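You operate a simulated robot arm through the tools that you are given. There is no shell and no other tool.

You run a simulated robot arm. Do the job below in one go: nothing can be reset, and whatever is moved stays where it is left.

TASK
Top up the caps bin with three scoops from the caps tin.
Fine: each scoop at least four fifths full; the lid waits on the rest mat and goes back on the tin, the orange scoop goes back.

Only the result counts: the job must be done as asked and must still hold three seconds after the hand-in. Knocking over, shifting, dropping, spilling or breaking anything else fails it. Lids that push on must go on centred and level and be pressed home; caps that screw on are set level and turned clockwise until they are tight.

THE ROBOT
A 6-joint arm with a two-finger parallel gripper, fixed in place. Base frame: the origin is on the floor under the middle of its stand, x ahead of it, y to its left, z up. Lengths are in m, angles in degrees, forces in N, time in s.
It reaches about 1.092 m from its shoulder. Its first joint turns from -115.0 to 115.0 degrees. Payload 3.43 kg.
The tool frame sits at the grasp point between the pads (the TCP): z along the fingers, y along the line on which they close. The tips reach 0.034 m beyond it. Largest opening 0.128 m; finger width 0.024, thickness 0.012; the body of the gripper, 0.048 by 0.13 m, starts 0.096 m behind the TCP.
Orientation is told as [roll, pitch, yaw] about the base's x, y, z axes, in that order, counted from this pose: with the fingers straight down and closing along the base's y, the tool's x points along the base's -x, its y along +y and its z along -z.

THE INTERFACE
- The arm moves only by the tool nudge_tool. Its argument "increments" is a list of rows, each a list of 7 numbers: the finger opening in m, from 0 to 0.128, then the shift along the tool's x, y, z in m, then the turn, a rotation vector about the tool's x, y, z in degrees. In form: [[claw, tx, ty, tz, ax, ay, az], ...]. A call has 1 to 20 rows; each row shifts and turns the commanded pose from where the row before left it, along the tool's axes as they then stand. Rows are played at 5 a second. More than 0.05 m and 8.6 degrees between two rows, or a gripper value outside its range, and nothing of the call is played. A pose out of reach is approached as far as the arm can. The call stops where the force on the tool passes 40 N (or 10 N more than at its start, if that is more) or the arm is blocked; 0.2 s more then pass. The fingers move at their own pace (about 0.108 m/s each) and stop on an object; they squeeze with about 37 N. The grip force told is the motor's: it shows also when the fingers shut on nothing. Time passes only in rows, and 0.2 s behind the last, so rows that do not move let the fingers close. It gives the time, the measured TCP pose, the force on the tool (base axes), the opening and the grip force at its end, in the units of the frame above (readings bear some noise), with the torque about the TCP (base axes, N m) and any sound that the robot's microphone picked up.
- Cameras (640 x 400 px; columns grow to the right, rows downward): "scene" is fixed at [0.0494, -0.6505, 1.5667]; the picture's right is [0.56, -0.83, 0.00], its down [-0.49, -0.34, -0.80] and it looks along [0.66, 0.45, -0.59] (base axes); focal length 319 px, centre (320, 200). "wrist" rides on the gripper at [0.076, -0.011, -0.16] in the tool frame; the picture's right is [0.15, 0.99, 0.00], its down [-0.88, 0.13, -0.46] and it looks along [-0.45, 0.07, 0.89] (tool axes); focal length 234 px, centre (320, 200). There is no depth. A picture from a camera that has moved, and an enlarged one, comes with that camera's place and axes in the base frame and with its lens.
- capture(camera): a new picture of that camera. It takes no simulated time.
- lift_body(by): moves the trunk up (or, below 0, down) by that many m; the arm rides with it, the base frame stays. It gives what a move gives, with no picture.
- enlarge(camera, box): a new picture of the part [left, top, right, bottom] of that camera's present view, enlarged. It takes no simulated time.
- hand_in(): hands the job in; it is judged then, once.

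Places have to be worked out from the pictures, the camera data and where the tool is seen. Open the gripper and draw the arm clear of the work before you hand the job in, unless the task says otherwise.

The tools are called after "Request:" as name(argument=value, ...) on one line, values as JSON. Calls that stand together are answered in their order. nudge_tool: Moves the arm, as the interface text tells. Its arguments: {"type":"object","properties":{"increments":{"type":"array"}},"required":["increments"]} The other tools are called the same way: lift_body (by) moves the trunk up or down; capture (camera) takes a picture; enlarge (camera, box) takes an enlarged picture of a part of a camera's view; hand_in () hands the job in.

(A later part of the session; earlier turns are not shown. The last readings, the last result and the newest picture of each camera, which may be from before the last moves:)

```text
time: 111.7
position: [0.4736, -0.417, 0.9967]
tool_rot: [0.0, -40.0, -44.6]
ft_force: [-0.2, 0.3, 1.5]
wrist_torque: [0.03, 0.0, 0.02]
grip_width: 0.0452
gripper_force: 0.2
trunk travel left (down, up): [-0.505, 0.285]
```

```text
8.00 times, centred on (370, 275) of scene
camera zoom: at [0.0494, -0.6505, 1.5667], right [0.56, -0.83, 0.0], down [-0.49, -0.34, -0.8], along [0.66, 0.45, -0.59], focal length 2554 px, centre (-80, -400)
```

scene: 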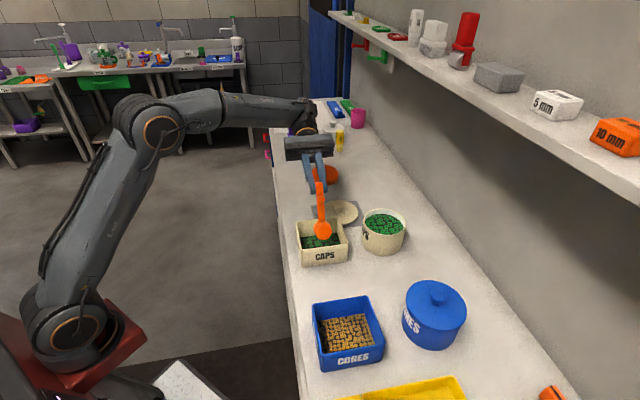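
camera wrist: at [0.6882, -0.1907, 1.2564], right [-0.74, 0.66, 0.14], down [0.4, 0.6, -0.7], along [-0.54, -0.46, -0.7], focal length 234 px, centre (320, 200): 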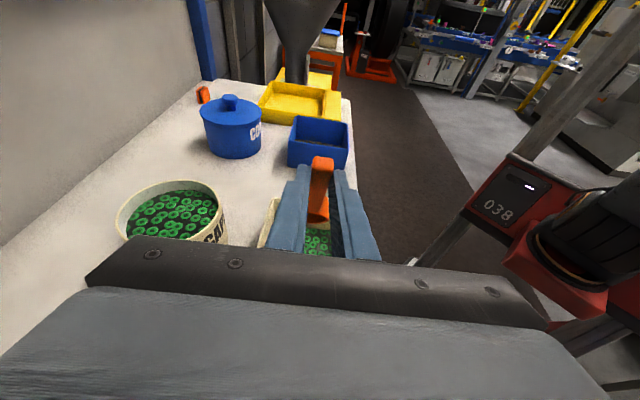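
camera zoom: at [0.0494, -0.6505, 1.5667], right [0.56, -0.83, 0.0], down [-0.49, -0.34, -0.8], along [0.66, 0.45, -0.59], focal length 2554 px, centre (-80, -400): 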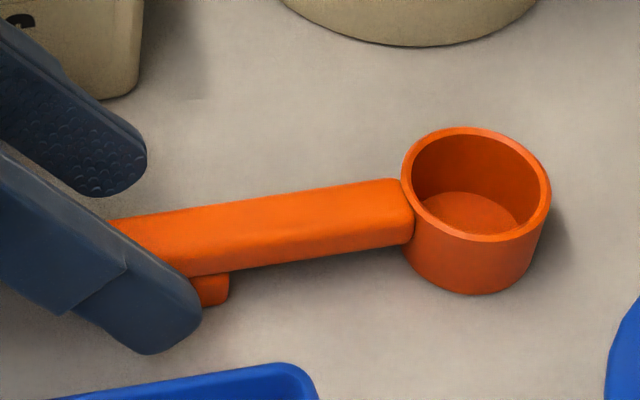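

The scoop lies exactly as it did at the start. I retreat upward and turn the gripper back to vertical.

Request:
nudge_tool(increments=[[0.045, -0.0129, 0, -0.0153, 0, 0, 0], [0.045, -0.0257, 0, -0.0306, 0, 0, 0], [0.045, -0.0257, 0, -0.0306, 0, 0, 0], [0.045, -0.0257, 0, -0.0306, 0, 0, 0], [0.045, 0, 0, 0, 0, 8, 0], [0.045, 0, 0, 0, 0, 8, 0], [0.045, 0, 0, 0, 0, 8, 0], [0.045, 0, 0, 0, 0, 8, 0], [0.045, 0, 0, 0, 0, 8, 0], [0.045, 0, 0, 0, 0, 0, 0]])

Request:
enlarge(camera="scene", box=[280, 170, 440, 270])

Request:
capture(camera="scene")

Request:
capture(camera="wrist")

```text
time: 113.9
position: [0.4731, -0.4165, 1.1386]
tool_rot: [-0.1, 0.0, -44.7]
ft_force: [0.4, 0.3, 0.6]
wrist_torque: [0.02, 0.05, -0.02]
grip_width: 0.0451
gripper_force: 0.1
trunk travel left (down, up): [-0.505, 0.285]
```

```text
4.00 times, centred on (360, 220) of scene
camera zoom: at [0.0494, -0.6505, 1.5667], right [0.56, -0.83, 0.0], down [-0.49, -0.34, -0.8], along [0.66, 0.45, -0.59], focal length 1277 px, centre (160, 120)
```

zoom: 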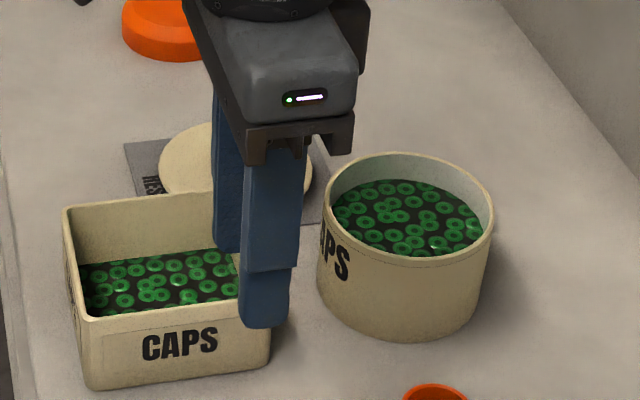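

```text
taken
```

scene: 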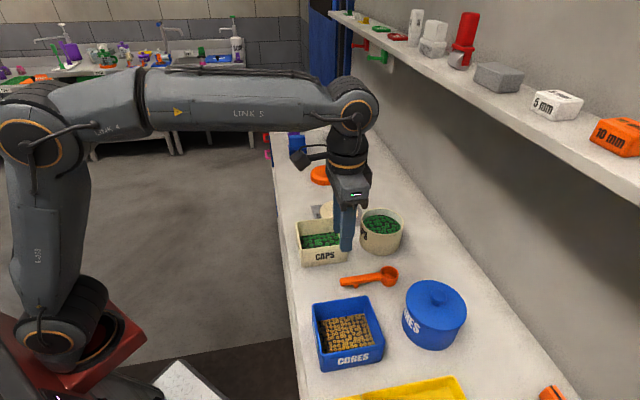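

```text
taken
camera wrist: at [0.4129, -0.3721, 1.2976], right [0.59, 0.81, 0.0], down [0.72, -0.53, 0.46], along [0.37, -0.27, -0.89], focal length 234 px, centre (320, 200)
```

wrist: 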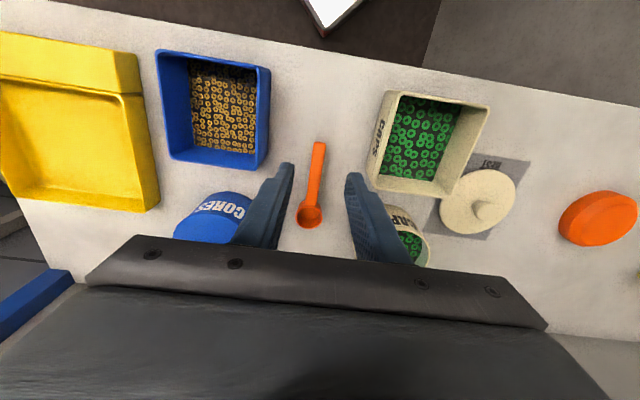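

Now I want to push the tin the ~18 mm back to where it stood. I position the open fingers (vertical) above the gap between the bin and the tin and check clearance.

Request:
nudge_tool(increments=[[0.045, -0.016, 0.0329, 0, 0, 0, 0], [0.045, -0.016, 0.0329, 0, 0, 0, 0], [0.045, -0.016, 0.0329, 0, 0, 0, 0], [0.045, -0.0158, 0.0329, 0, 0, 0, 0], [0.045, 0, 0, 0, 0, 0, 0]])

Request:
capture(camera="wrist")

Request:
enlarge(camera="scene", box=[280, 170, 440, 270])

```text
time: 115.1
position: [0.6097, -0.3703, 1.1386]
tool_rot: [0.0, -0.1, -44.7]
ft_force: [-0.5, 0.1, 0.2]
wrist_torque: [0.0, 0.02, 0.01]
grip_width: 0.0451
gripper_force: 0.1
trunk travel left (down, up): [-0.505, 0.285]
```

```text
taken
camera wrist: at [0.5487, -0.3251, 1.2976], right [0.59, 0.81, 0.0], down [0.72, -0.53, 0.46], along [0.37, -0.27, -0.89], focal length 234 px, centre (320, 200)
```

wrist: 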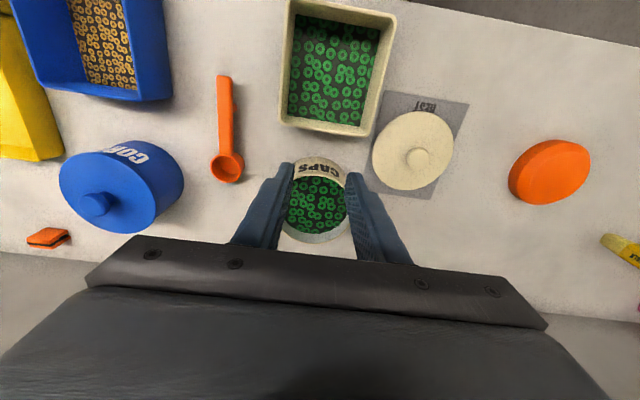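

```text
4.00 times, centred on (360, 220) of scene
camera zoom: at [0.0494, -0.6505, 1.5667], right [0.56, -0.83, 0.0], down [-0.49, -0.34, -0.8], along [0.66, 0.45, -0.59], focal length 1277 px, centre (160, 120)
```

zoom: 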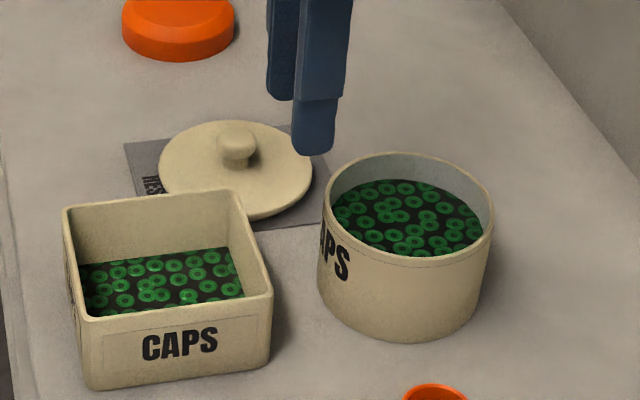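

Request:
enlarge(camera="wrist", box=[240, 110, 400, 210])

Request:
enlarge(camera="wrist", box=[260, 150, 380, 250])

```text
4.00 times, centred on (320, 160) of wrist
camera zoom: at [0.5487, -0.3251, 1.2976], right [0.59, 0.81, 0.0], down [0.72, -0.53, 0.46], along [0.37, -0.27, -0.89], focal length 937 px, centre (320, 360)
```

zoom: 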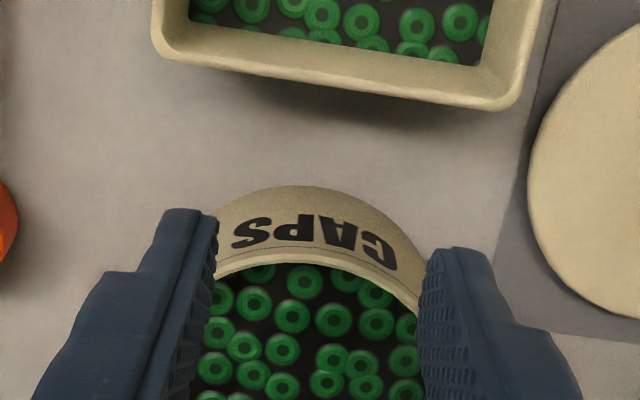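

```text
4.00 times, centred on (320, 200) of wrist
camera zoom: at [0.5487, -0.3251, 1.2976], right [0.59, 0.81, 0.0], down [0.72, -0.53, 0.46], along [0.37, -0.27, -0.89], focal length 937 px, centre (320, 200)
```

zoom: 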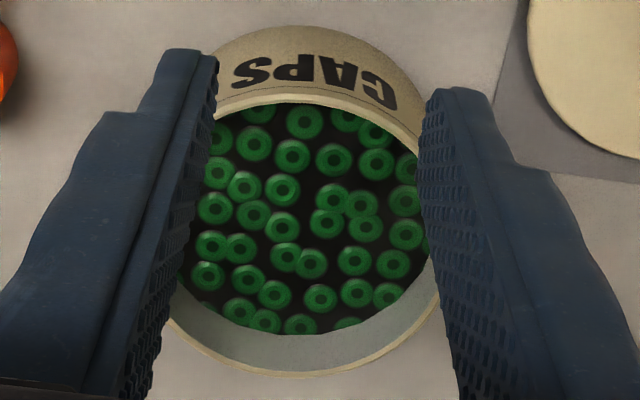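

I compare the tin's rim edge with the original close-up (same box) to measure the displacement accurately.

Request:
enlarge(camera="scene", box=[310, 180, 390, 230])

Request:
enlarge(camera="scene", box=[340, 160, 460, 270])

```text
8.00 times, centred on (350, 205) of scene
camera zoom: at [0.0494, -0.6505, 1.5667], right [0.56, -0.83, 0.0], down [-0.49, -0.34, -0.8], along [0.66, 0.45, -0.59], focal length 2554 px, centre (80, 160)
```

zoom: 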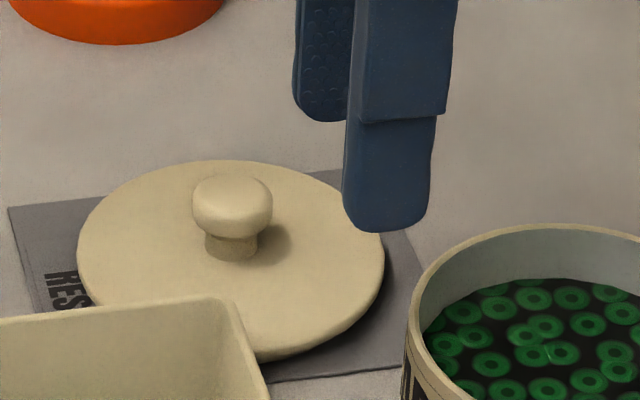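

```text
3.64 times, centred on (400, 215) of scene
camera zoom: at [0.0494, -0.6505, 1.5667], right [0.56, -0.83, 0.0], down [-0.49, -0.34, -0.8], along [0.66, 0.45, -0.59], focal length 1161 px, centre (29, 146)
```

zoom: 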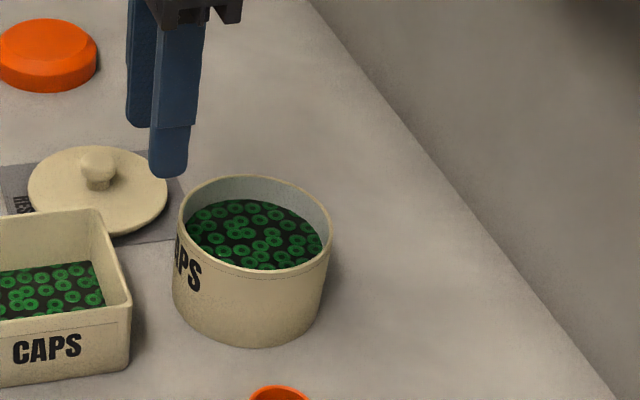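

The tin is about 16 mm from its original place. I lower the fingers into the gap (centred on the tin) to push it back.

Request:
nudge_tool(increments=[[0.045, 0, 0.003, 0.03, 0, 0, 0], [0.045, 0, 0, 0.035, 0, 0, 0], [0.045, 0, 0, 0.03, 0, 0, 0], [0.045, 0, 0, 0.02, 0, 0, 0], [0.045, 0, 0, 0.02, 0, 0, 0], [0.045, 0, 0, 0, 0, 0, 0]])

Request:
enlarge(camera="scene", box=[280, 170, 440, 270])

Request:
enlarge(camera="wrist", box=[240, 110, 400, 210])

```text
time: 116.5
position: [0.6122, -0.3679, 1.0046]
tool_rot: [0.0, -0.2, -44.7]
ft_force: [-0.3, 0.0, 0.5]
wrist_torque: [-0.01, -0.01, 0.0]
grip_width: 0.0452
gripper_force: 0.2
trunk travel left (down, up): [-0.505, 0.285]
```

```text
4.00 times, centred on (360, 220) of scene
camera zoom: at [0.0494, -0.6505, 1.5667], right [0.56, -0.83, 0.0], down [-0.49, -0.34, -0.8], along [0.66, 0.45, -0.59], focal length 1277 px, centre (160, 120)
```

zoom: 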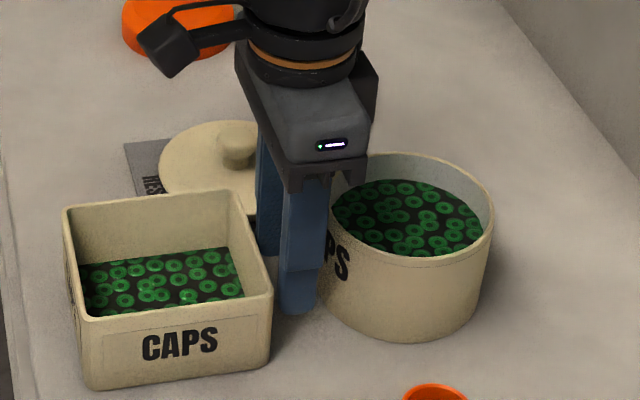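

```text
4.00 times, centred on (320, 160) of wrist
camera zoom: at [0.552, -0.322, 1.1633], right [0.59, 0.81, 0.0], down [0.72, -0.53, 0.46], along [0.37, -0.27, -0.89], focal length 937 px, centre (320, 360)
```

zoom: 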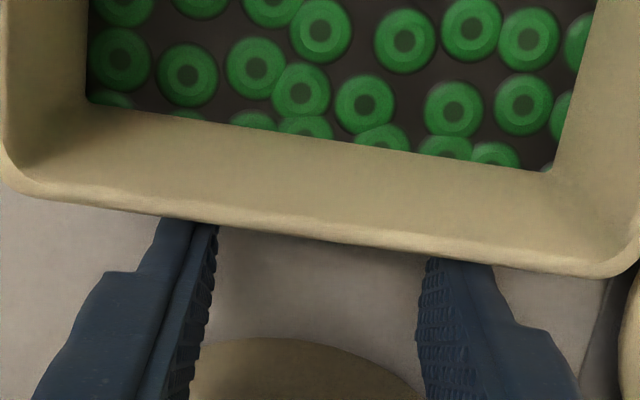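

The fingers are in the gap without touching. I advance toward the tin slowly.

Request:
nudge_tool(increments=[[0.045, -0.005, 0, 0, 0, 0, 0], [0.045, -0.005, 0, 0, 0, 0, 0], [0.045, -0.004, 0, 0, 0, 0, 0], [0.045, 0, 0, 0, 0, 0, 0]])

Request:
nudge_tool(increments=[[0.045, -0.002, 0, 0, 0, 0, 0], [0.045, -0.002, 0, 0, 0, 0, 0], [0.045, 0, 0, 0, 0, 0, 0]])

Request:
enlarge(camera="scene", box=[280, 170, 440, 270])

```text
time: 117.5
position: [0.6231, -0.3771, 1.0031]
tool_rot: [-0.1, -0.1, -44.7]
ft_force: [-0.7, 0.2, 0.5]
wrist_torque: [-0.02, -0.01, -0.01]
grip_width: 0.0451
gripper_force: 0.0
trunk travel left (down, up): [-0.505, 0.285]
```

```text
time: 118.3
position: [0.6265, -0.3782, 1.0038]
tool_rot: [-0.1, -0.1, -44.7]
ft_force: [-0.4, -0.2, -0.3]
wrist_torque: [-0.01, -0.02, -0.01]
grip_width: 0.045
gripper_force: 0.0
trunk travel left (down, up): [-0.505, 0.285]
```

```text
4.00 times, centred on (360, 220) of scene
camera zoom: at [0.0494, -0.6505, 1.5667], right [0.56, -0.83, 0.0], down [-0.49, -0.34, -0.8], along [0.66, 0.45, -0.59], focal length 1277 px, centre (160, 120)
```

zoom: 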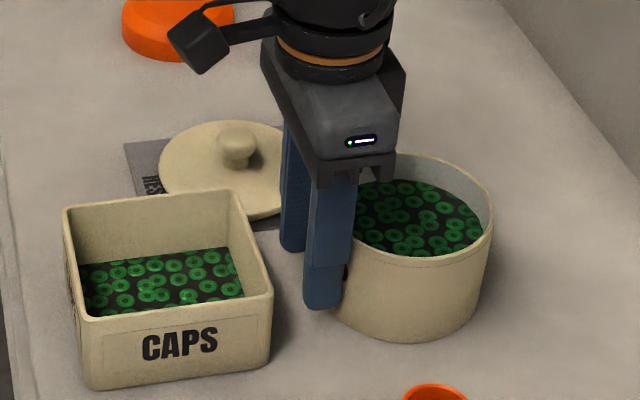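

Almost touching. I push on in 2 mm steps.

Request:
nudge_tool(increments=[[0.045, -0.002, -0.0004, 0, 0, 0, 0], [0.045, -0.002, -0.0004, 0, 0, 0, 0], [0.045, -0.002, -0.0004, 0, 0, 0, 0], [0.045, 0, 0, 0, 0, 0, 0]])

Request:
enlarge(camera="scene", box=[280, 170, 440, 270])

```text
time: 119.3
position: [0.6288, -0.3837, 1.0009]
tool_rot: [-0.1, -0.1, -44.5]
ft_force: [-1.2, 1.8, 0.5]
wrist_torque: [0.0, 0.07, -0.06]
grip_width: 0.0449
gripper_force: 0.1
trunk travel left (down, up): [-0.505, 0.285]
```

```text
4.00 times, centred on (360, 220) of scene
camera zoom: at [0.0494, -0.6505, 1.5667], right [0.56, -0.83, 0.0], down [-0.49, -0.34, -0.8], along [0.66, 0.45, -0.59], focal length 1277 px, centre (160, 120)
```

zoom: 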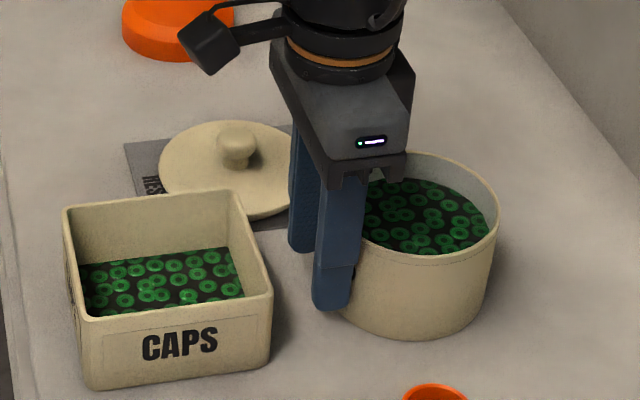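

The tin is sliding smoothly with about 2 N. I continue 12 mm further.

Request:
nudge_tool(increments=[[0.045, -0.002, -0.0004, 0, 0, 0, 0], [0.045, -0.002, -0.0004, 0, 0, 0, 0], [0.045, -0.002, -0.0004, 0, 0, 0, 0], [0.045, -0.002, -0.0004, 0, 0, 0, 0], [0.045, -0.002, -0.0004, 0, 0, 0, 0], [0.045, 0, 0, 0, 0, 0, 0]])

Request:
enlarge(camera="scene", box=[280, 170, 440, 270])

Request:
enlarge(camera="scene", box=[340, 160, 460, 270])

```text
time: 120.7
position: [0.6354, -0.3915, 1.003]
tool_rot: [-0.1, -0.2, -44.7]
ft_force: [-1.7, 3.1, 1.7]
wrist_torque: [0.07, 0.01, 0.07]
grip_width: 0.0455
gripper_force: 0.3
trunk travel left (down, up): [-0.505, 0.285]
```

```text
4.00 times, centred on (360, 220) of scene
camera zoom: at [0.0494, -0.6505, 1.5667], right [0.56, -0.83, 0.0], down [-0.49, -0.34, -0.8], along [0.66, 0.45, -0.59], focal length 1277 px, centre (160, 120)
```

zoom: 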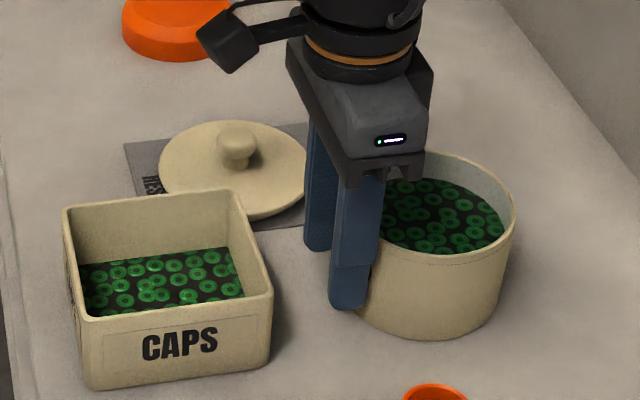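

```text
3.64 times, centred on (400, 215) of scene
camera zoom: at [0.0494, -0.6505, 1.5667], right [0.56, -0.83, 0.0], down [-0.49, -0.34, -0.8], along [0.66, 0.45, -0.59], focal length 1161 px, centre (29, 146)
```

zoom: 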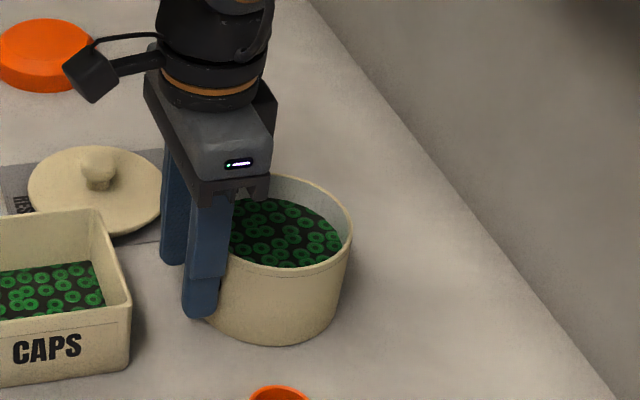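

About 3 mm remain; a little further.

Request:
nudge_tool(increments=[[0.045, -0.0015, -0.0003, 0, 0, 0, 0], [0.045, -0.0015, -0.0003, 0, 0, 0, 0], [0.045, 0, 0, 0, 0, 0, 0]])

Request:
enlarge(camera="scene", box=[280, 170, 440, 270])

```text
time: 121.5
position: [0.6361, -0.3948, 1.0029]
tool_rot: [-0.1, -0.2, -44.7]
ft_force: [-0.9, 1.5, 1.2]
wrist_torque: [0.08, 0.0, 0.05]
grip_width: 0.0454
gripper_force: 0.1
trunk travel left (down, up): [-0.505, 0.285]
```

```text
4.00 times, centred on (360, 220) of scene
camera zoom: at [0.0494, -0.6505, 1.5667], right [0.56, -0.83, 0.0], down [-0.49, -0.34, -0.8], along [0.66, 0.45, -0.59], focal length 1277 px, centre (160, 120)
```

zoom: 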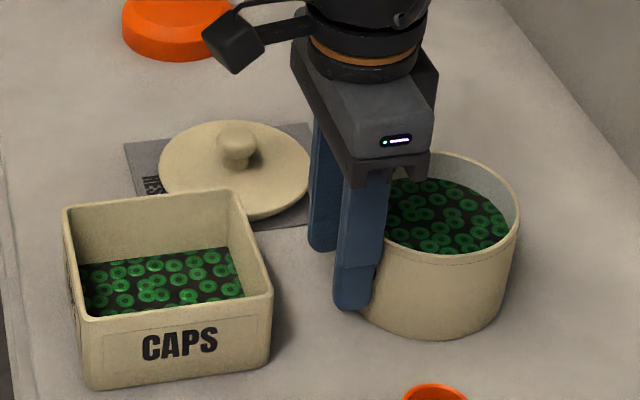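

The tin's outline matches the original picture again (right edge 520, top 152, bottom 342). I back off and rise clear.

Request:
nudge_tool(increments=[[0.045, 0.005, 0, 0, 0, 0, 0], [0.045, 0.01, 0, 0, 0, 0, 0], [0.045, 0.01, 0, 0, 0, 0, 0], [0.045, 0, 0, -0.03, 0, 0, 0], [0.045, 0, 0, -0.04, 0, 0, 0], [0.045, 0, 0, -0.04, 0, 0, 0], [0.045, 0, 0, -0.03, 0, 0, 0], [0.045, 0, 0, 0, 0, 0, 0]])

Request:
enlarge(camera="scene", box=[280, 170, 440, 270])

Request:
enlarge(camera="scene", box=[310, 180, 390, 230])

Request:
capture(camera="wrist")

```text
time: 123.3
position: [0.6184, -0.3781, 1.1443]
tool_rot: [0.0, -0.1, -44.7]
ft_force: [0.2, 0.6, -0.9]
wrist_torque: [0.02, -0.03, -0.03]
grip_width: 0.0451
gripper_force: 0.0
trunk travel left (down, up): [-0.505, 0.285]
```

```text
4.00 times, centred on (360, 220) of scene
camera zoom: at [0.0494, -0.6505, 1.5667], right [0.56, -0.83, 0.0], down [-0.49, -0.34, -0.8], along [0.66, 0.45, -0.59], focal length 1277 px, centre (160, 120)
```

zoom: 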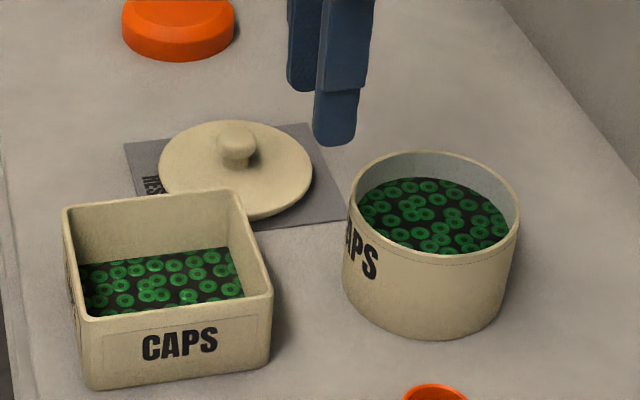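

```text
8.00 times, centred on (350, 205) of scene
camera zoom: at [0.0494, -0.6505, 1.5667], right [0.56, -0.83, 0.0], down [-0.49, -0.34, -0.8], along [0.66, 0.45, -0.59], focal length 2554 px, centre (80, 160)
```

zoom: 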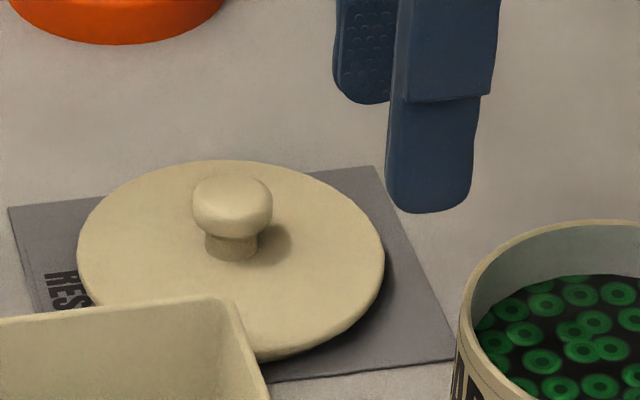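

```text
taken
camera wrist: at [0.5576, -0.3339, 1.3027], right [0.59, 0.81, 0.0], down [0.72, -0.53, 0.46], along [0.37, -0.27, -0.89], focal length 234 px, centre (320, 200)
```

wrist: 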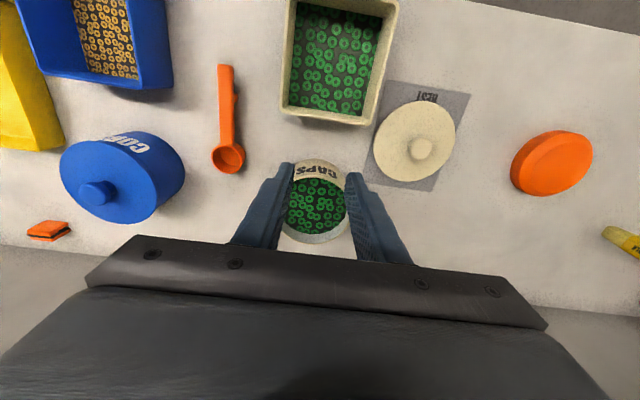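

The tin is within about 2 mm of its original place. Now the lid: I go above the knob on the mat and check centring.

Request:
nudge_tool(increments=[[0.06, 0.0045, 0.0334, 0, 0, 0, 0], [0.06, 0.0045, 0.0334, 0, 0, 0, 0], [0.06, 0.0045, 0.0334, 0, 0, 0, 0], [0.06, 0.0047, 0.0333, 0, 0, 0, 0], [0.06, 0, 0, 0, 0, 0, 0]])

Request:
enlarge(camera="wrist", box=[240, 90, 400, 190])

```text
time: 124.5
position: [0.7007, -0.2719, 1.1423]
tool_rot: [-0.2, -0.1, -44.7]
ft_force: [0.5, -0.5, 0.9]
wrist_torque: [0.01, -0.01, -0.04]
grip_width: 0.0599
gripper_force: 0.1
trunk travel left (down, up): [-0.505, 0.285]
```

```text
4.00 times, centred on (320, 140) of wrist
camera zoom: at [0.6392, -0.2262, 1.3018], right [0.59, 0.81, 0.0], down [0.72, -0.53, 0.46], along [0.37, -0.27, -0.89], focal length 937 px, centre (320, 440)
```

zoom: 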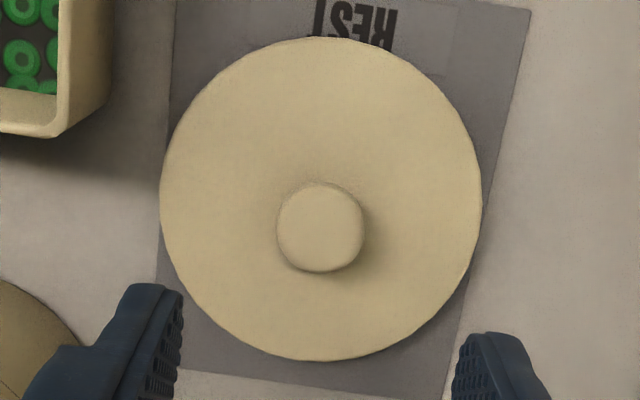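

The knob is about 2 mm ahead of the tool axis; I correct, descend and grip it.

Request:
nudge_tool(increments=[[0.06, -0.002, 0, 0.03, 0, 0, 0], [0.06, 0, 0, 0.035, 0, 0, 0], [0.06, 0, 0, 0.035, 0, 0, 0], [0.06, 0, 0, 0.025, 0, 0, 0], [0.06, 0, 0, 0.011, 0, 0, 0], [0.06, 0, 0, 0, 0, 0, 0]])

Request:
enlarge(camera="wrist", box=[240, 120, 400, 220])

Request:
enlarge(camera="scene", box=[310, 180, 390, 230])

```text
time: 125.9
position: [0.7017, -0.2717, 1.0077]
tool_rot: [-0.2, -0.2, -44.7]
ft_force: [0.1, 0.0, -0.3]
wrist_torque: [0.04, -0.01, -0.01]
grip_width: 0.0599
gripper_force: 0.0
trunk travel left (down, up): [-0.505, 0.285]
```

```text
4.00 times, centred on (320, 170) of wrist
camera zoom: at [0.6401, -0.2268, 1.1667], right [0.59, 0.81, 0.0], down [0.72, -0.53, 0.46], along [0.37, -0.27, -0.89], focal length 937 px, centre (320, 320)
```

zoom: 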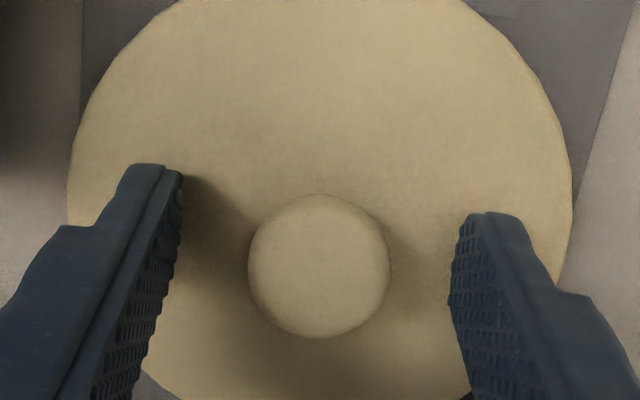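

```text
8.00 times, centred on (350, 205) of scene
camera zoom: at [0.0494, -0.6505, 1.5667], right [0.56, -0.83, 0.0], down [-0.49, -0.34, -0.8], along [0.66, 0.45, -0.59], focal length 2554 px, centre (80, 160)
```

zoom: 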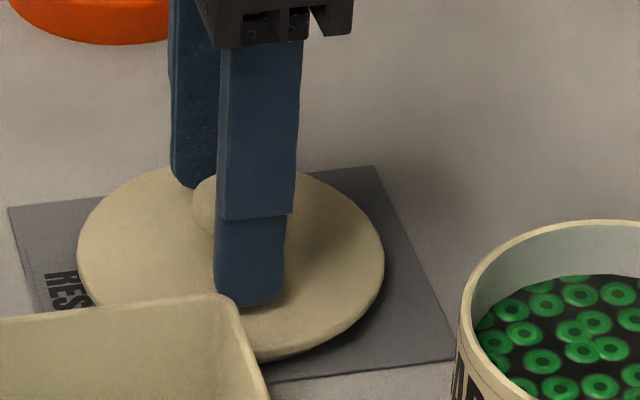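

Centred. I close on the knob and lift.

Request:
nudge_tool(increments=[[0.04, 0, 0, 0, 0, 0, 0], [0.03, 0, 0, 0, 0, 0, 0], [0.01, 0, 0, 0, 0, 0, 0], [0.01, 0, 0, 0, 0, 0, 0], [0.01, 0, 0, 0, 0, 0, 0], [0.01, 0, 0, -0.005, 0, 0, 0], [0.01, 0, 0, -0.02, 0, 0, 0], [0.01, 0, 0, -0.035, 0, 0, 0], [0.01, 0, 0, -0.035, 0, 0, 0], [0.01, 0, 0, -0.035, 0, 0, 0], [0.01, 0, 0, 0, 0, 0, 0]])

Request:
enlarge(camera="scene", box=[280, 150, 440, 260])

Request:
capture(camera="wrist")

```text
time: 128.3
position: [0.6998, -0.2709, 1.1372]
tool_rot: [-0.1, -0.1, -44.6]
ft_force: [-0.4, 0.5, -0.7]
wrist_torque: [0.04, 0.02, -0.03]
grip_width: 0.0282
gripper_force: 37.2
trunk travel left (down, up): [-0.505, 0.285]
```

```text
3.64 times, centred on (360, 205) of scene
camera zoom: at [0.0494, -0.6505, 1.5667], right [0.56, -0.83, 0.0], down [-0.49, -0.34, -0.8], along [0.66, 0.45, -0.59], focal length 1161 px, centre (174, 182)
```

zoom: 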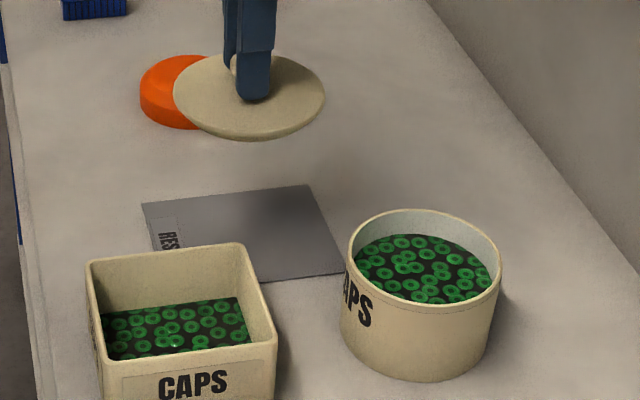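

```text
taken
camera wrist: at [0.64, -0.2268, 1.2964], right [0.59, 0.81, 0.0], down [0.72, -0.53, 0.46], along [0.37, -0.27, -0.89], focal length 234 px, centre (320, 200)
```

wrist: 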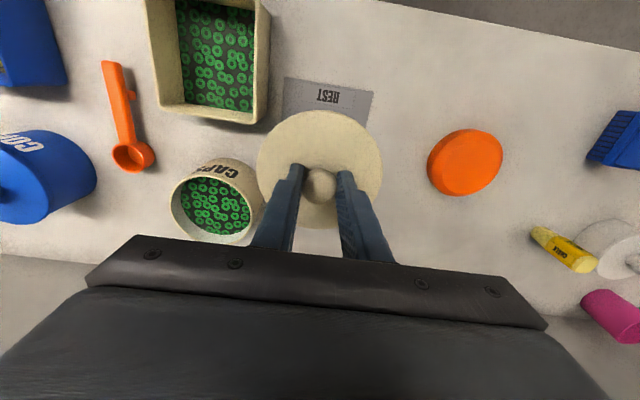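

The lid is held level. I measure the tin's rim precisely in this wrist view before moving over it.

Request:
enlarge(camera="wrist", box=[150, 140, 280, 250])

Request:
enlarge(camera="scene", box=[360, 195, 420, 240])

```text
3.64 times, centred on (215, 195) of wrist
camera zoom: at [0.64, -0.2268, 1.2964], right [0.59, 0.81, 0.0], down [0.72, -0.53, 0.46], along [0.37, -0.27, -0.89], focal length 852 px, centre (702, 218)
```

zoom: 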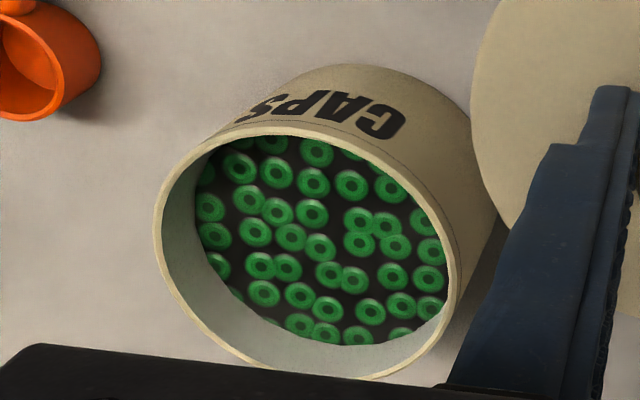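

```text
8.89 times, centred on (390, 218) of scene
camera zoom: at [0.0494, -0.6505, 1.5667], right [0.56, -0.83, 0.0], down [-0.49, -0.34, -0.8], along [0.66, 0.45, -0.59], focal length 2837 px, centre (-302, 44)
```

zoom: 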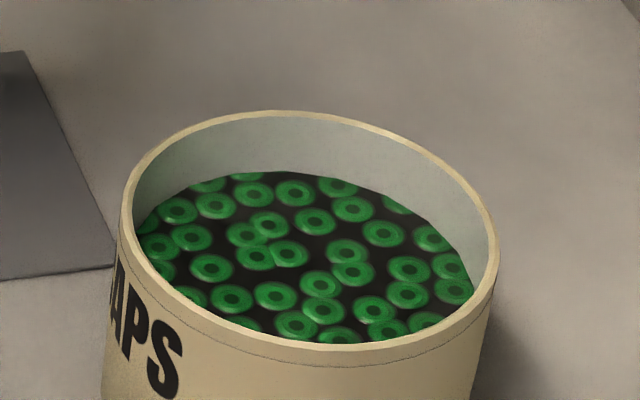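

The tin centre is about (u 0.1685, w 0.789). I carry the lid over it and stop above for an alignment check.

Request:
nudge_tool(increments=[[0.01, -0.0202, -0.0265, 0, 0, 0, 0], [0.01, -0.0202, -0.0265, 0, 0, 0, 0], [0.01, -0.0202, -0.0265, 0, 0, 0, 0], [0.01, -0.0202, -0.0265, 0, 0, 0, 0], [0.01, -0.0202, -0.0264, 0, 0, 0, 0], [0.01, 0, 0, 0.02, 0, 0, 0], [0.01, 0, 0, 0.02, 0, 0, 0], [0.01, 0, 0, 0, 0, 0, 0]])

Request:
nudge_tool(increments=[[0.01, 0, 0, 0, 0, 0, 0]])

Request:
enlarge(camera="scene", box=[340, 160, 460, 270])

Request:
enlarge(camera="scene", box=[360, 195, 420, 240])

```text
time: 130.1
position: [0.68, -0.435, 1.0969]
tool_rot: [-0.1, -0.1, -44.7]
ft_force: [-0.1, -0.5, -0.9]
wrist_torque: [0.02, 0.01, -0.03]
grip_width: 0.0285
gripper_force: 37.1
trunk travel left (down, up): [-0.505, 0.285]
```

```text
time: 130.5
position: [0.6801, -0.4356, 1.0972]
tool_rot: [-0.1, -0.1, -44.6]
ft_force: [-0.2, -0.3, -0.6]
wrist_torque: [-0.04, -0.01, 0.02]
grip_width: 0.0282
gripper_force: 37.0
trunk travel left (down, up): [-0.505, 0.285]
```

```text
3.64 times, centred on (400, 215) of scene
camera zoom: at [0.0494, -0.6505, 1.5667], right [0.56, -0.83, 0.0], down [-0.49, -0.34, -0.8], along [0.66, 0.45, -0.59], focal length 1161 px, centre (29, 146)
```

zoom: 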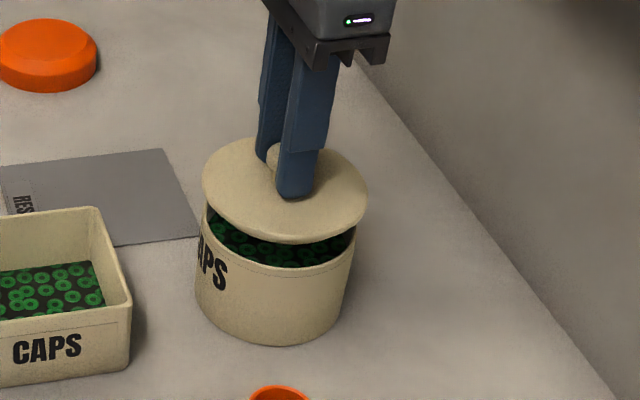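

```text
8.89 times, centred on (390, 218) of scene
camera zoom: at [0.0494, -0.6505, 1.5667], right [0.56, -0.83, 0.0], down [-0.49, -0.34, -0.8], along [0.66, 0.45, -0.59], focal length 2837 px, centre (-302, 44)
```

zoom: 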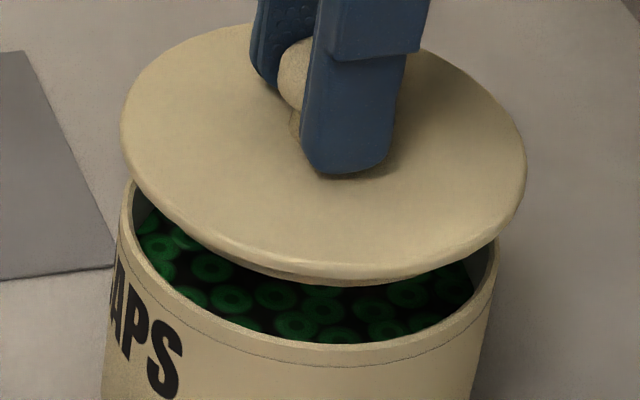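

The lid (with its inner plug) is nearly centred; I judge it about 1.5 mm too far in u and 1 mm in w. I correct and lower to just above the rim.

Request:
nudge_tool(increments=[[0.01, 0.001, -0.0016, 0.005, 0, 0, 0], [0.01, 0, 0, 0.008, 0, 0, 0], [0.01, 0, 0, 0.006, 0, 0, 0], [0.01, 0, 0, 0, 0, 0, 0]])

Request:
enlarge(camera="scene", box=[360, 195, 420, 240])

Request:
enlarge(camera="scene", box=[340, 160, 460, 270])

```text
time: 131.5
position: [0.6785, -0.4362, 1.0775]
tool_rot: [-0.2, 0.0, -44.7]
ft_force: [0.6, 0.3, -0.3]
wrist_torque: [0.01, 0.0, -0.03]
grip_width: 0.0282
gripper_force: 37.6
trunk travel left (down, up): [-0.505, 0.285]
```

```text
8.89 times, centred on (390, 218) of scene
camera zoom: at [0.0494, -0.6505, 1.5667], right [0.56, -0.83, 0.0], down [-0.49, -0.34, -0.8], along [0.66, 0.45, -0.59], focal length 2837 px, centre (-302, 44)
```

zoom: 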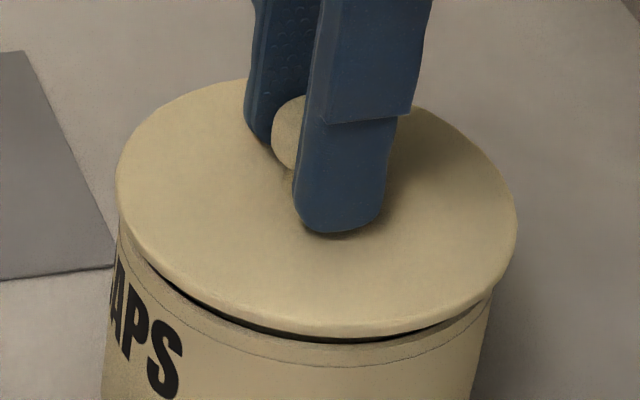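

```text
3.64 times, centred on (400, 215) of scene
camera zoom: at [0.0494, -0.6505, 1.5667], right [0.56, -0.83, 0.0], down [-0.49, -0.34, -0.8], along [0.66, 0.45, -0.59], focal length 1161 px, centre (29, 146)
```

zoom: 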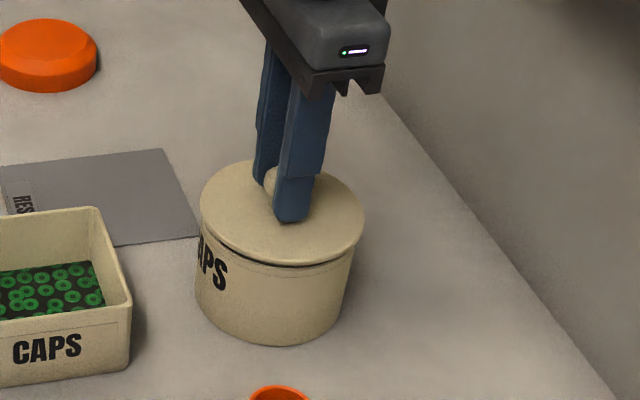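

The picture matches the one taken just after lifting the lid originally (same offsets), so alignment is good. I lower in 2 mm steps and watch the force.

Request:
nudge_tool(increments=[[0.01, 0.0005, 0, 0.002, 0, 0, 0], [0.01, 0, 0, 0.002, 0, 0, 0], [0.01, 0, 0, 0, 0, 0, 0]])

Request:
nudge_tool(increments=[[0.01, 0, 0, 0.002, 0, 0, 0], [0.01, 0, 0, 0, 0, 0, 0]])

Request:
enlarge(camera="scene", box=[360, 195, 420, 240])

```text
time: 132.3
position: [0.6774, -0.4364, 1.0732]
tool_rot: [-0.2, 0.0, -44.7]
ft_force: [-0.5, -0.2, -1.2]
wrist_torque: [0.04, 0.02, -0.03]
grip_width: 0.0286
gripper_force: 37.1
trunk travel left (down, up): [-0.505, 0.285]
```

```text
time: 132.9
position: [0.6779, -0.4363, 1.0724]
tool_rot: [-0.1, -0.1, -44.7]
ft_force: [0.4, 0.1, 0.3]
wrist_torque: [0.01, -0.01, -0.01]
grip_width: 0.0284
gripper_force: 37.3
trunk travel left (down, up): [-0.505, 0.285]
```

```text
8.89 times, centred on (390, 218) of scene
camera zoom: at [0.0494, -0.6505, 1.5667], right [0.56, -0.83, 0.0], down [-0.49, -0.34, -0.8], along [0.66, 0.45, -0.59], focal length 2837 px, centre (-302, 44)
```

zoom: 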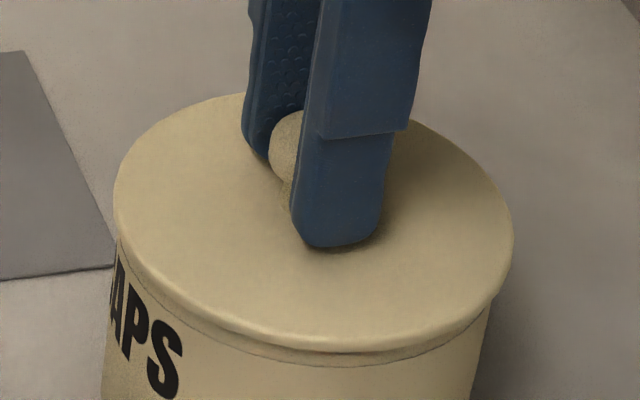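

The lid is almost closed with no resistance and well centred (within ~1 mm). I continue down.

Request:
nudge_tool(increments=[[0.01, 0.0004, 0, 0.001, 0, 0, 0], [0.01, 0, 0, 0.001, 0, 0, 0], [0.01, 0, 0, 0, 0, 0, 0]])

Request:
nudge_tool(increments=[[0.01, 0, 0, 0.001, 0, 0, 0], [0.01, 0, 0, 0.001, 0, 0, 0], [0.01, 0, 0, 0, 0, 0, 0]])

Request:
enlarge(camera="scene", box=[360, 195, 420, 240])

```text
time: 133.7
position: [0.6777, -0.4351, 1.0698]
tool_rot: [-0.1, -0.1, -44.8]
ft_force: [-0.6, 0.0, 4.7]
wrist_torque: [0.09, 0.1, -0.01]
grip_width: 0.0286
gripper_force: 37.5
trunk travel left (down, up): [-0.505, 0.285]
```

```text
time: 134.5
position: [0.6779, -0.4352, 1.0702]
tool_rot: [-0.1, -0.3, -44.7]
ft_force: [3.1, -1.2, 23.9]
wrist_torque: [0.24, 0.19, 0.01]
grip_width: 0.0283
gripper_force: 37.0
trunk travel left (down, up): [-0.505, 0.285]
```

```text
8.89 times, centred on (390, 218) of scene
camera zoom: at [0.0494, -0.6505, 1.5667], right [0.56, -0.83, 0.0], down [-0.49, -0.34, -0.8], along [0.66, 0.45, -0.59], focal length 2837 px, centre (-302, 44)
```

zoom: 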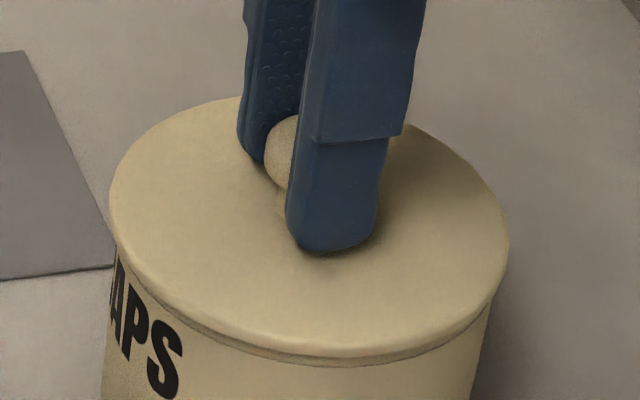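

Resistance is building (24 N) as the plug seats. I press a bit further, listening for it to go home.

Request:
nudge_tool(increments=[[0.01, 0, 0, 0.001, 0, 0, 0], [0.01, 0, 0, 0, 0, 0, 0]])

Request:
enlarge(camera="scene", box=[340, 160, 460, 270])

```text
time: 135.1
position: [0.6785, -0.4341, 1.0688]
tool_rot: [-0.1, -0.4, -44.6]
ft_force: [4.8, -1.8, 36.1]
wrist_torque: [-0.18, -0.27, 0.03]
grip_width: 0.0284
gripper_force: 37.2
trunk travel left (down, up): [-0.505, 0.285]
```

```text
3.64 times, centred on (400, 215) of scene
camera zoom: at [0.0494, -0.6505, 1.5667], right [0.56, -0.83, 0.0], down [-0.49, -0.34, -0.8], along [0.66, 0.45, -0.59], focal length 1161 px, centre (29, 146)
```

zoom: 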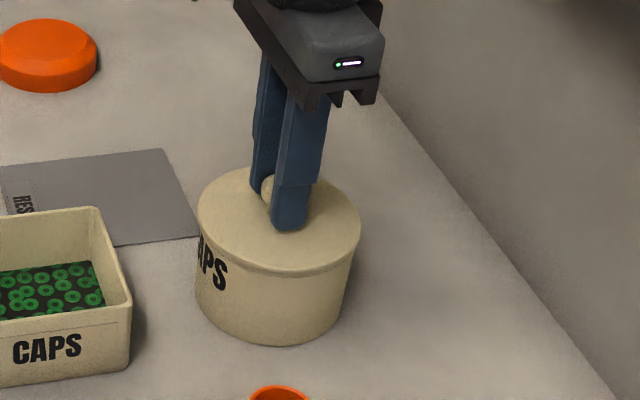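

36 N and the height no longer changes: the lid is bottomed out. I relax the pressure and look closely at the seam before releasing.

Request:
nudge_tool(increments=[[0.01, 0, 0, -0.002, 0, 0, 0], [0.01, 0, 0, -0.0005, 0, 0, 0], [0.01, 0, 0, 0, 0, 0, 0]])

Request:
enlarge(camera="scene", box=[360, 215, 400, 240])

Request:
enlarge(camera="scene", box=[385, 215, 425, 240])

```text
time: 135.9
position: [0.6784, -0.4367, 1.0695]
tool_rot: [-0.1, -0.1, -44.7]
ft_force: [6.8, -1.7, 22.6]
wrist_torque: [-0.23, -0.37, 0.01]
grip_width: 0.0285
gripper_force: 36.9
trunk travel left (down, up): [-0.505, 0.285]
```

```text
16.00 times, centred on (380, 228) of scene
camera zoom: at [0.0494, -0.6505, 1.5667], right [0.56, -0.83, 0.0], down [-0.49, -0.34, -0.8], along [0.66, 0.45, -0.59], focal length 5107 px, centre (-640, -240)
```

zoom: 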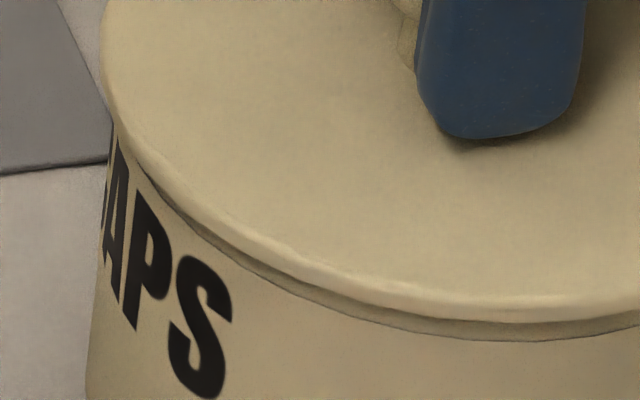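

```text
16.00 times, centred on (405, 228) of scene
camera zoom: at [0.0494, -0.6505, 1.5667], right [0.56, -0.83, 0.0], down [-0.49, -0.34, -0.8], along [0.66, 0.45, -0.59], focal length 5107 px, centre (-1040, -240)
```

zoom: 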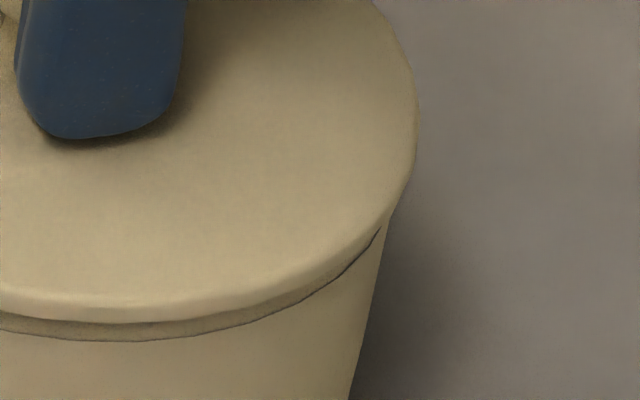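

The seam looks as it did originally (thin even band, lid level). I unload the remaining force and open the fingers.

Request:
nudge_tool(increments=[[0.01, 0, 0, -0.001, 0, 0, 0], [0.01, 0, 0, 0, 0, 0, 0]])

Request:
nudge_tool(increments=[[0.03, 0, 0, 0, 0, 0, 0], [0.045, 0, 0, 0, 0, 0, 0], [0.06, 0, 0, 0, 0, 0, 0], [0.06, 0, 0, 0, 0, 0, 0]])

Request:
enlarge(camera="scene", box=[340, 160, 460, 270])

Request:
enlarge(camera="wrist", box=[240, 120, 400, 220])

```text
time: 136.5
position: [0.6762, -0.4351, 1.069]
tool_rot: [-0.1, 0.1, -44.6]
ft_force: [3.1, 1.3, 9.8]
wrist_torque: [-0.16, -0.35, 0.13]
grip_width: 0.0284
gripper_force: 37.1
trunk travel left (down, up): [-0.505, 0.285]
```

```text
time: 137.5
position: [0.6772, -0.4359, 1.0706]
tool_rot: [-0.1, -0.1, -44.6]
ft_force: [-0.1, -0.2, 0.3]
wrist_torque: [0.02, 0.02, -0.02]
grip_width: 0.0596
gripper_force: 0.0
trunk travel left (down, up): [-0.505, 0.285]
```

```text
3.64 times, centred on (400, 215) of scene
camera zoom: at [0.0494, -0.6505, 1.5667], right [0.56, -0.83, 0.0], down [-0.49, -0.34, -0.8], along [0.66, 0.45, -0.59], focal length 1161 px, centre (29, 146)
```

zoom: 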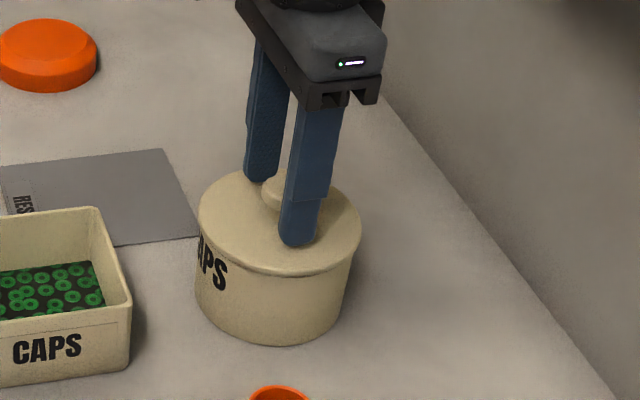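

```text
4.00 times, centred on (320, 170) of wrist
camera zoom: at [0.617, -0.3909, 1.2296], right [0.59, 0.81, 0.0], down [0.72, -0.53, 0.46], along [0.37, -0.27, -0.89], focal length 937 px, centre (320, 320)
```

zoom: 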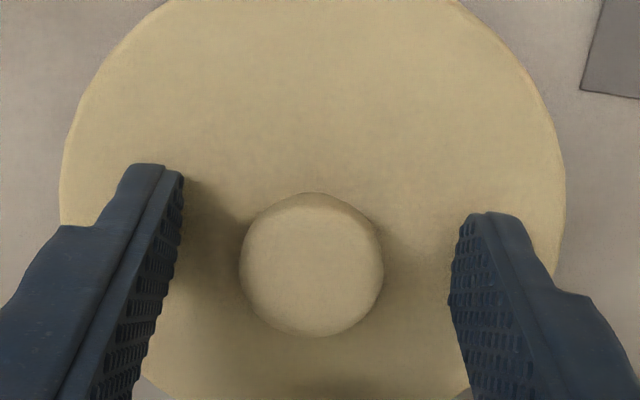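

Released; the lid sits like originally. To be sure it is home, I rise, close the fingers and press down on the top of the knob, centred.

Request:
nudge_tool(increments=[[0.06, 0, 0, -0.02, 0, 0, 0], [0.06, 0, 0, -0.035, 0, 0, 0], [0.03, 0.001, -0.0015, 0, 0, 0, 0], [0.0, 0, 0, 0, 0, 0, 0], [0.0, 0, 0, 0, 0, 0, 0], [0.0, 0, 0, 0, 0, 0, 0]])

Request:
enlarge(camera="wrist", box=[240, 90, 400, 190])

Request:
enlarge(camera="scene", box=[340, 160, 460, 270])

```text
time: 138.9
position: [0.6777, -0.4338, 1.1251]
tool_rot: [-0.1, -0.1, -44.7]
ft_force: [0.0, -0.7, -1.1]
wrist_torque: [0.0, 0.02, 0.01]
grip_width: 0.0
gripper_force: 32.8
trunk travel left (down, up): [-0.505, 0.285]
```

```text
4.00 times, centred on (320, 140) of wrist
camera zoom: at [0.6161, -0.3907, 1.2847], right [0.59, 0.81, 0.0], down [0.72, -0.53, 0.46], along [0.37, -0.27, -0.89], focal length 937 px, centre (320, 440)
```

zoom: 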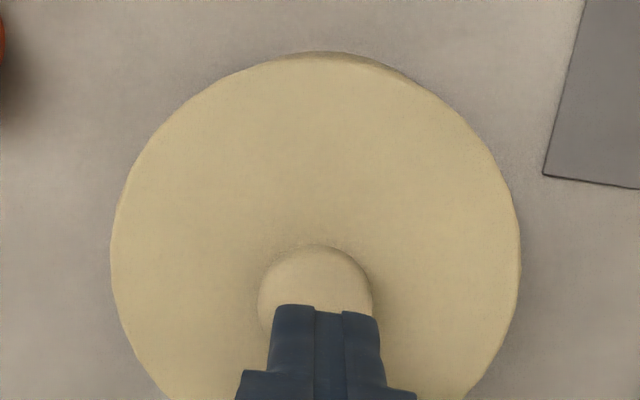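

```text
3.64 times, centred on (400, 215) of scene
camera zoom: at [0.0494, -0.6505, 1.5667], right [0.56, -0.83, 0.0], down [-0.49, -0.34, -0.8], along [0.66, 0.45, -0.59], focal length 1161 px, centre (29, 146)
```

zoom: 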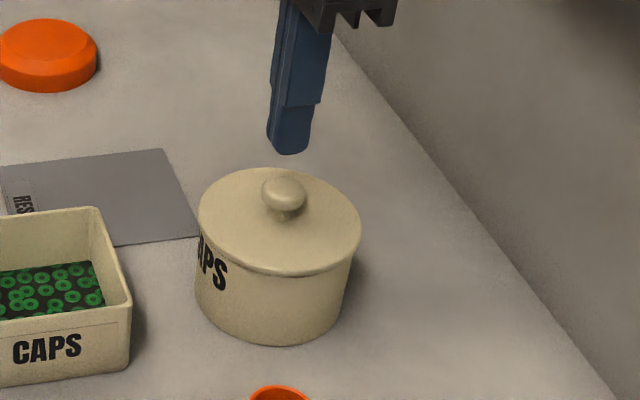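

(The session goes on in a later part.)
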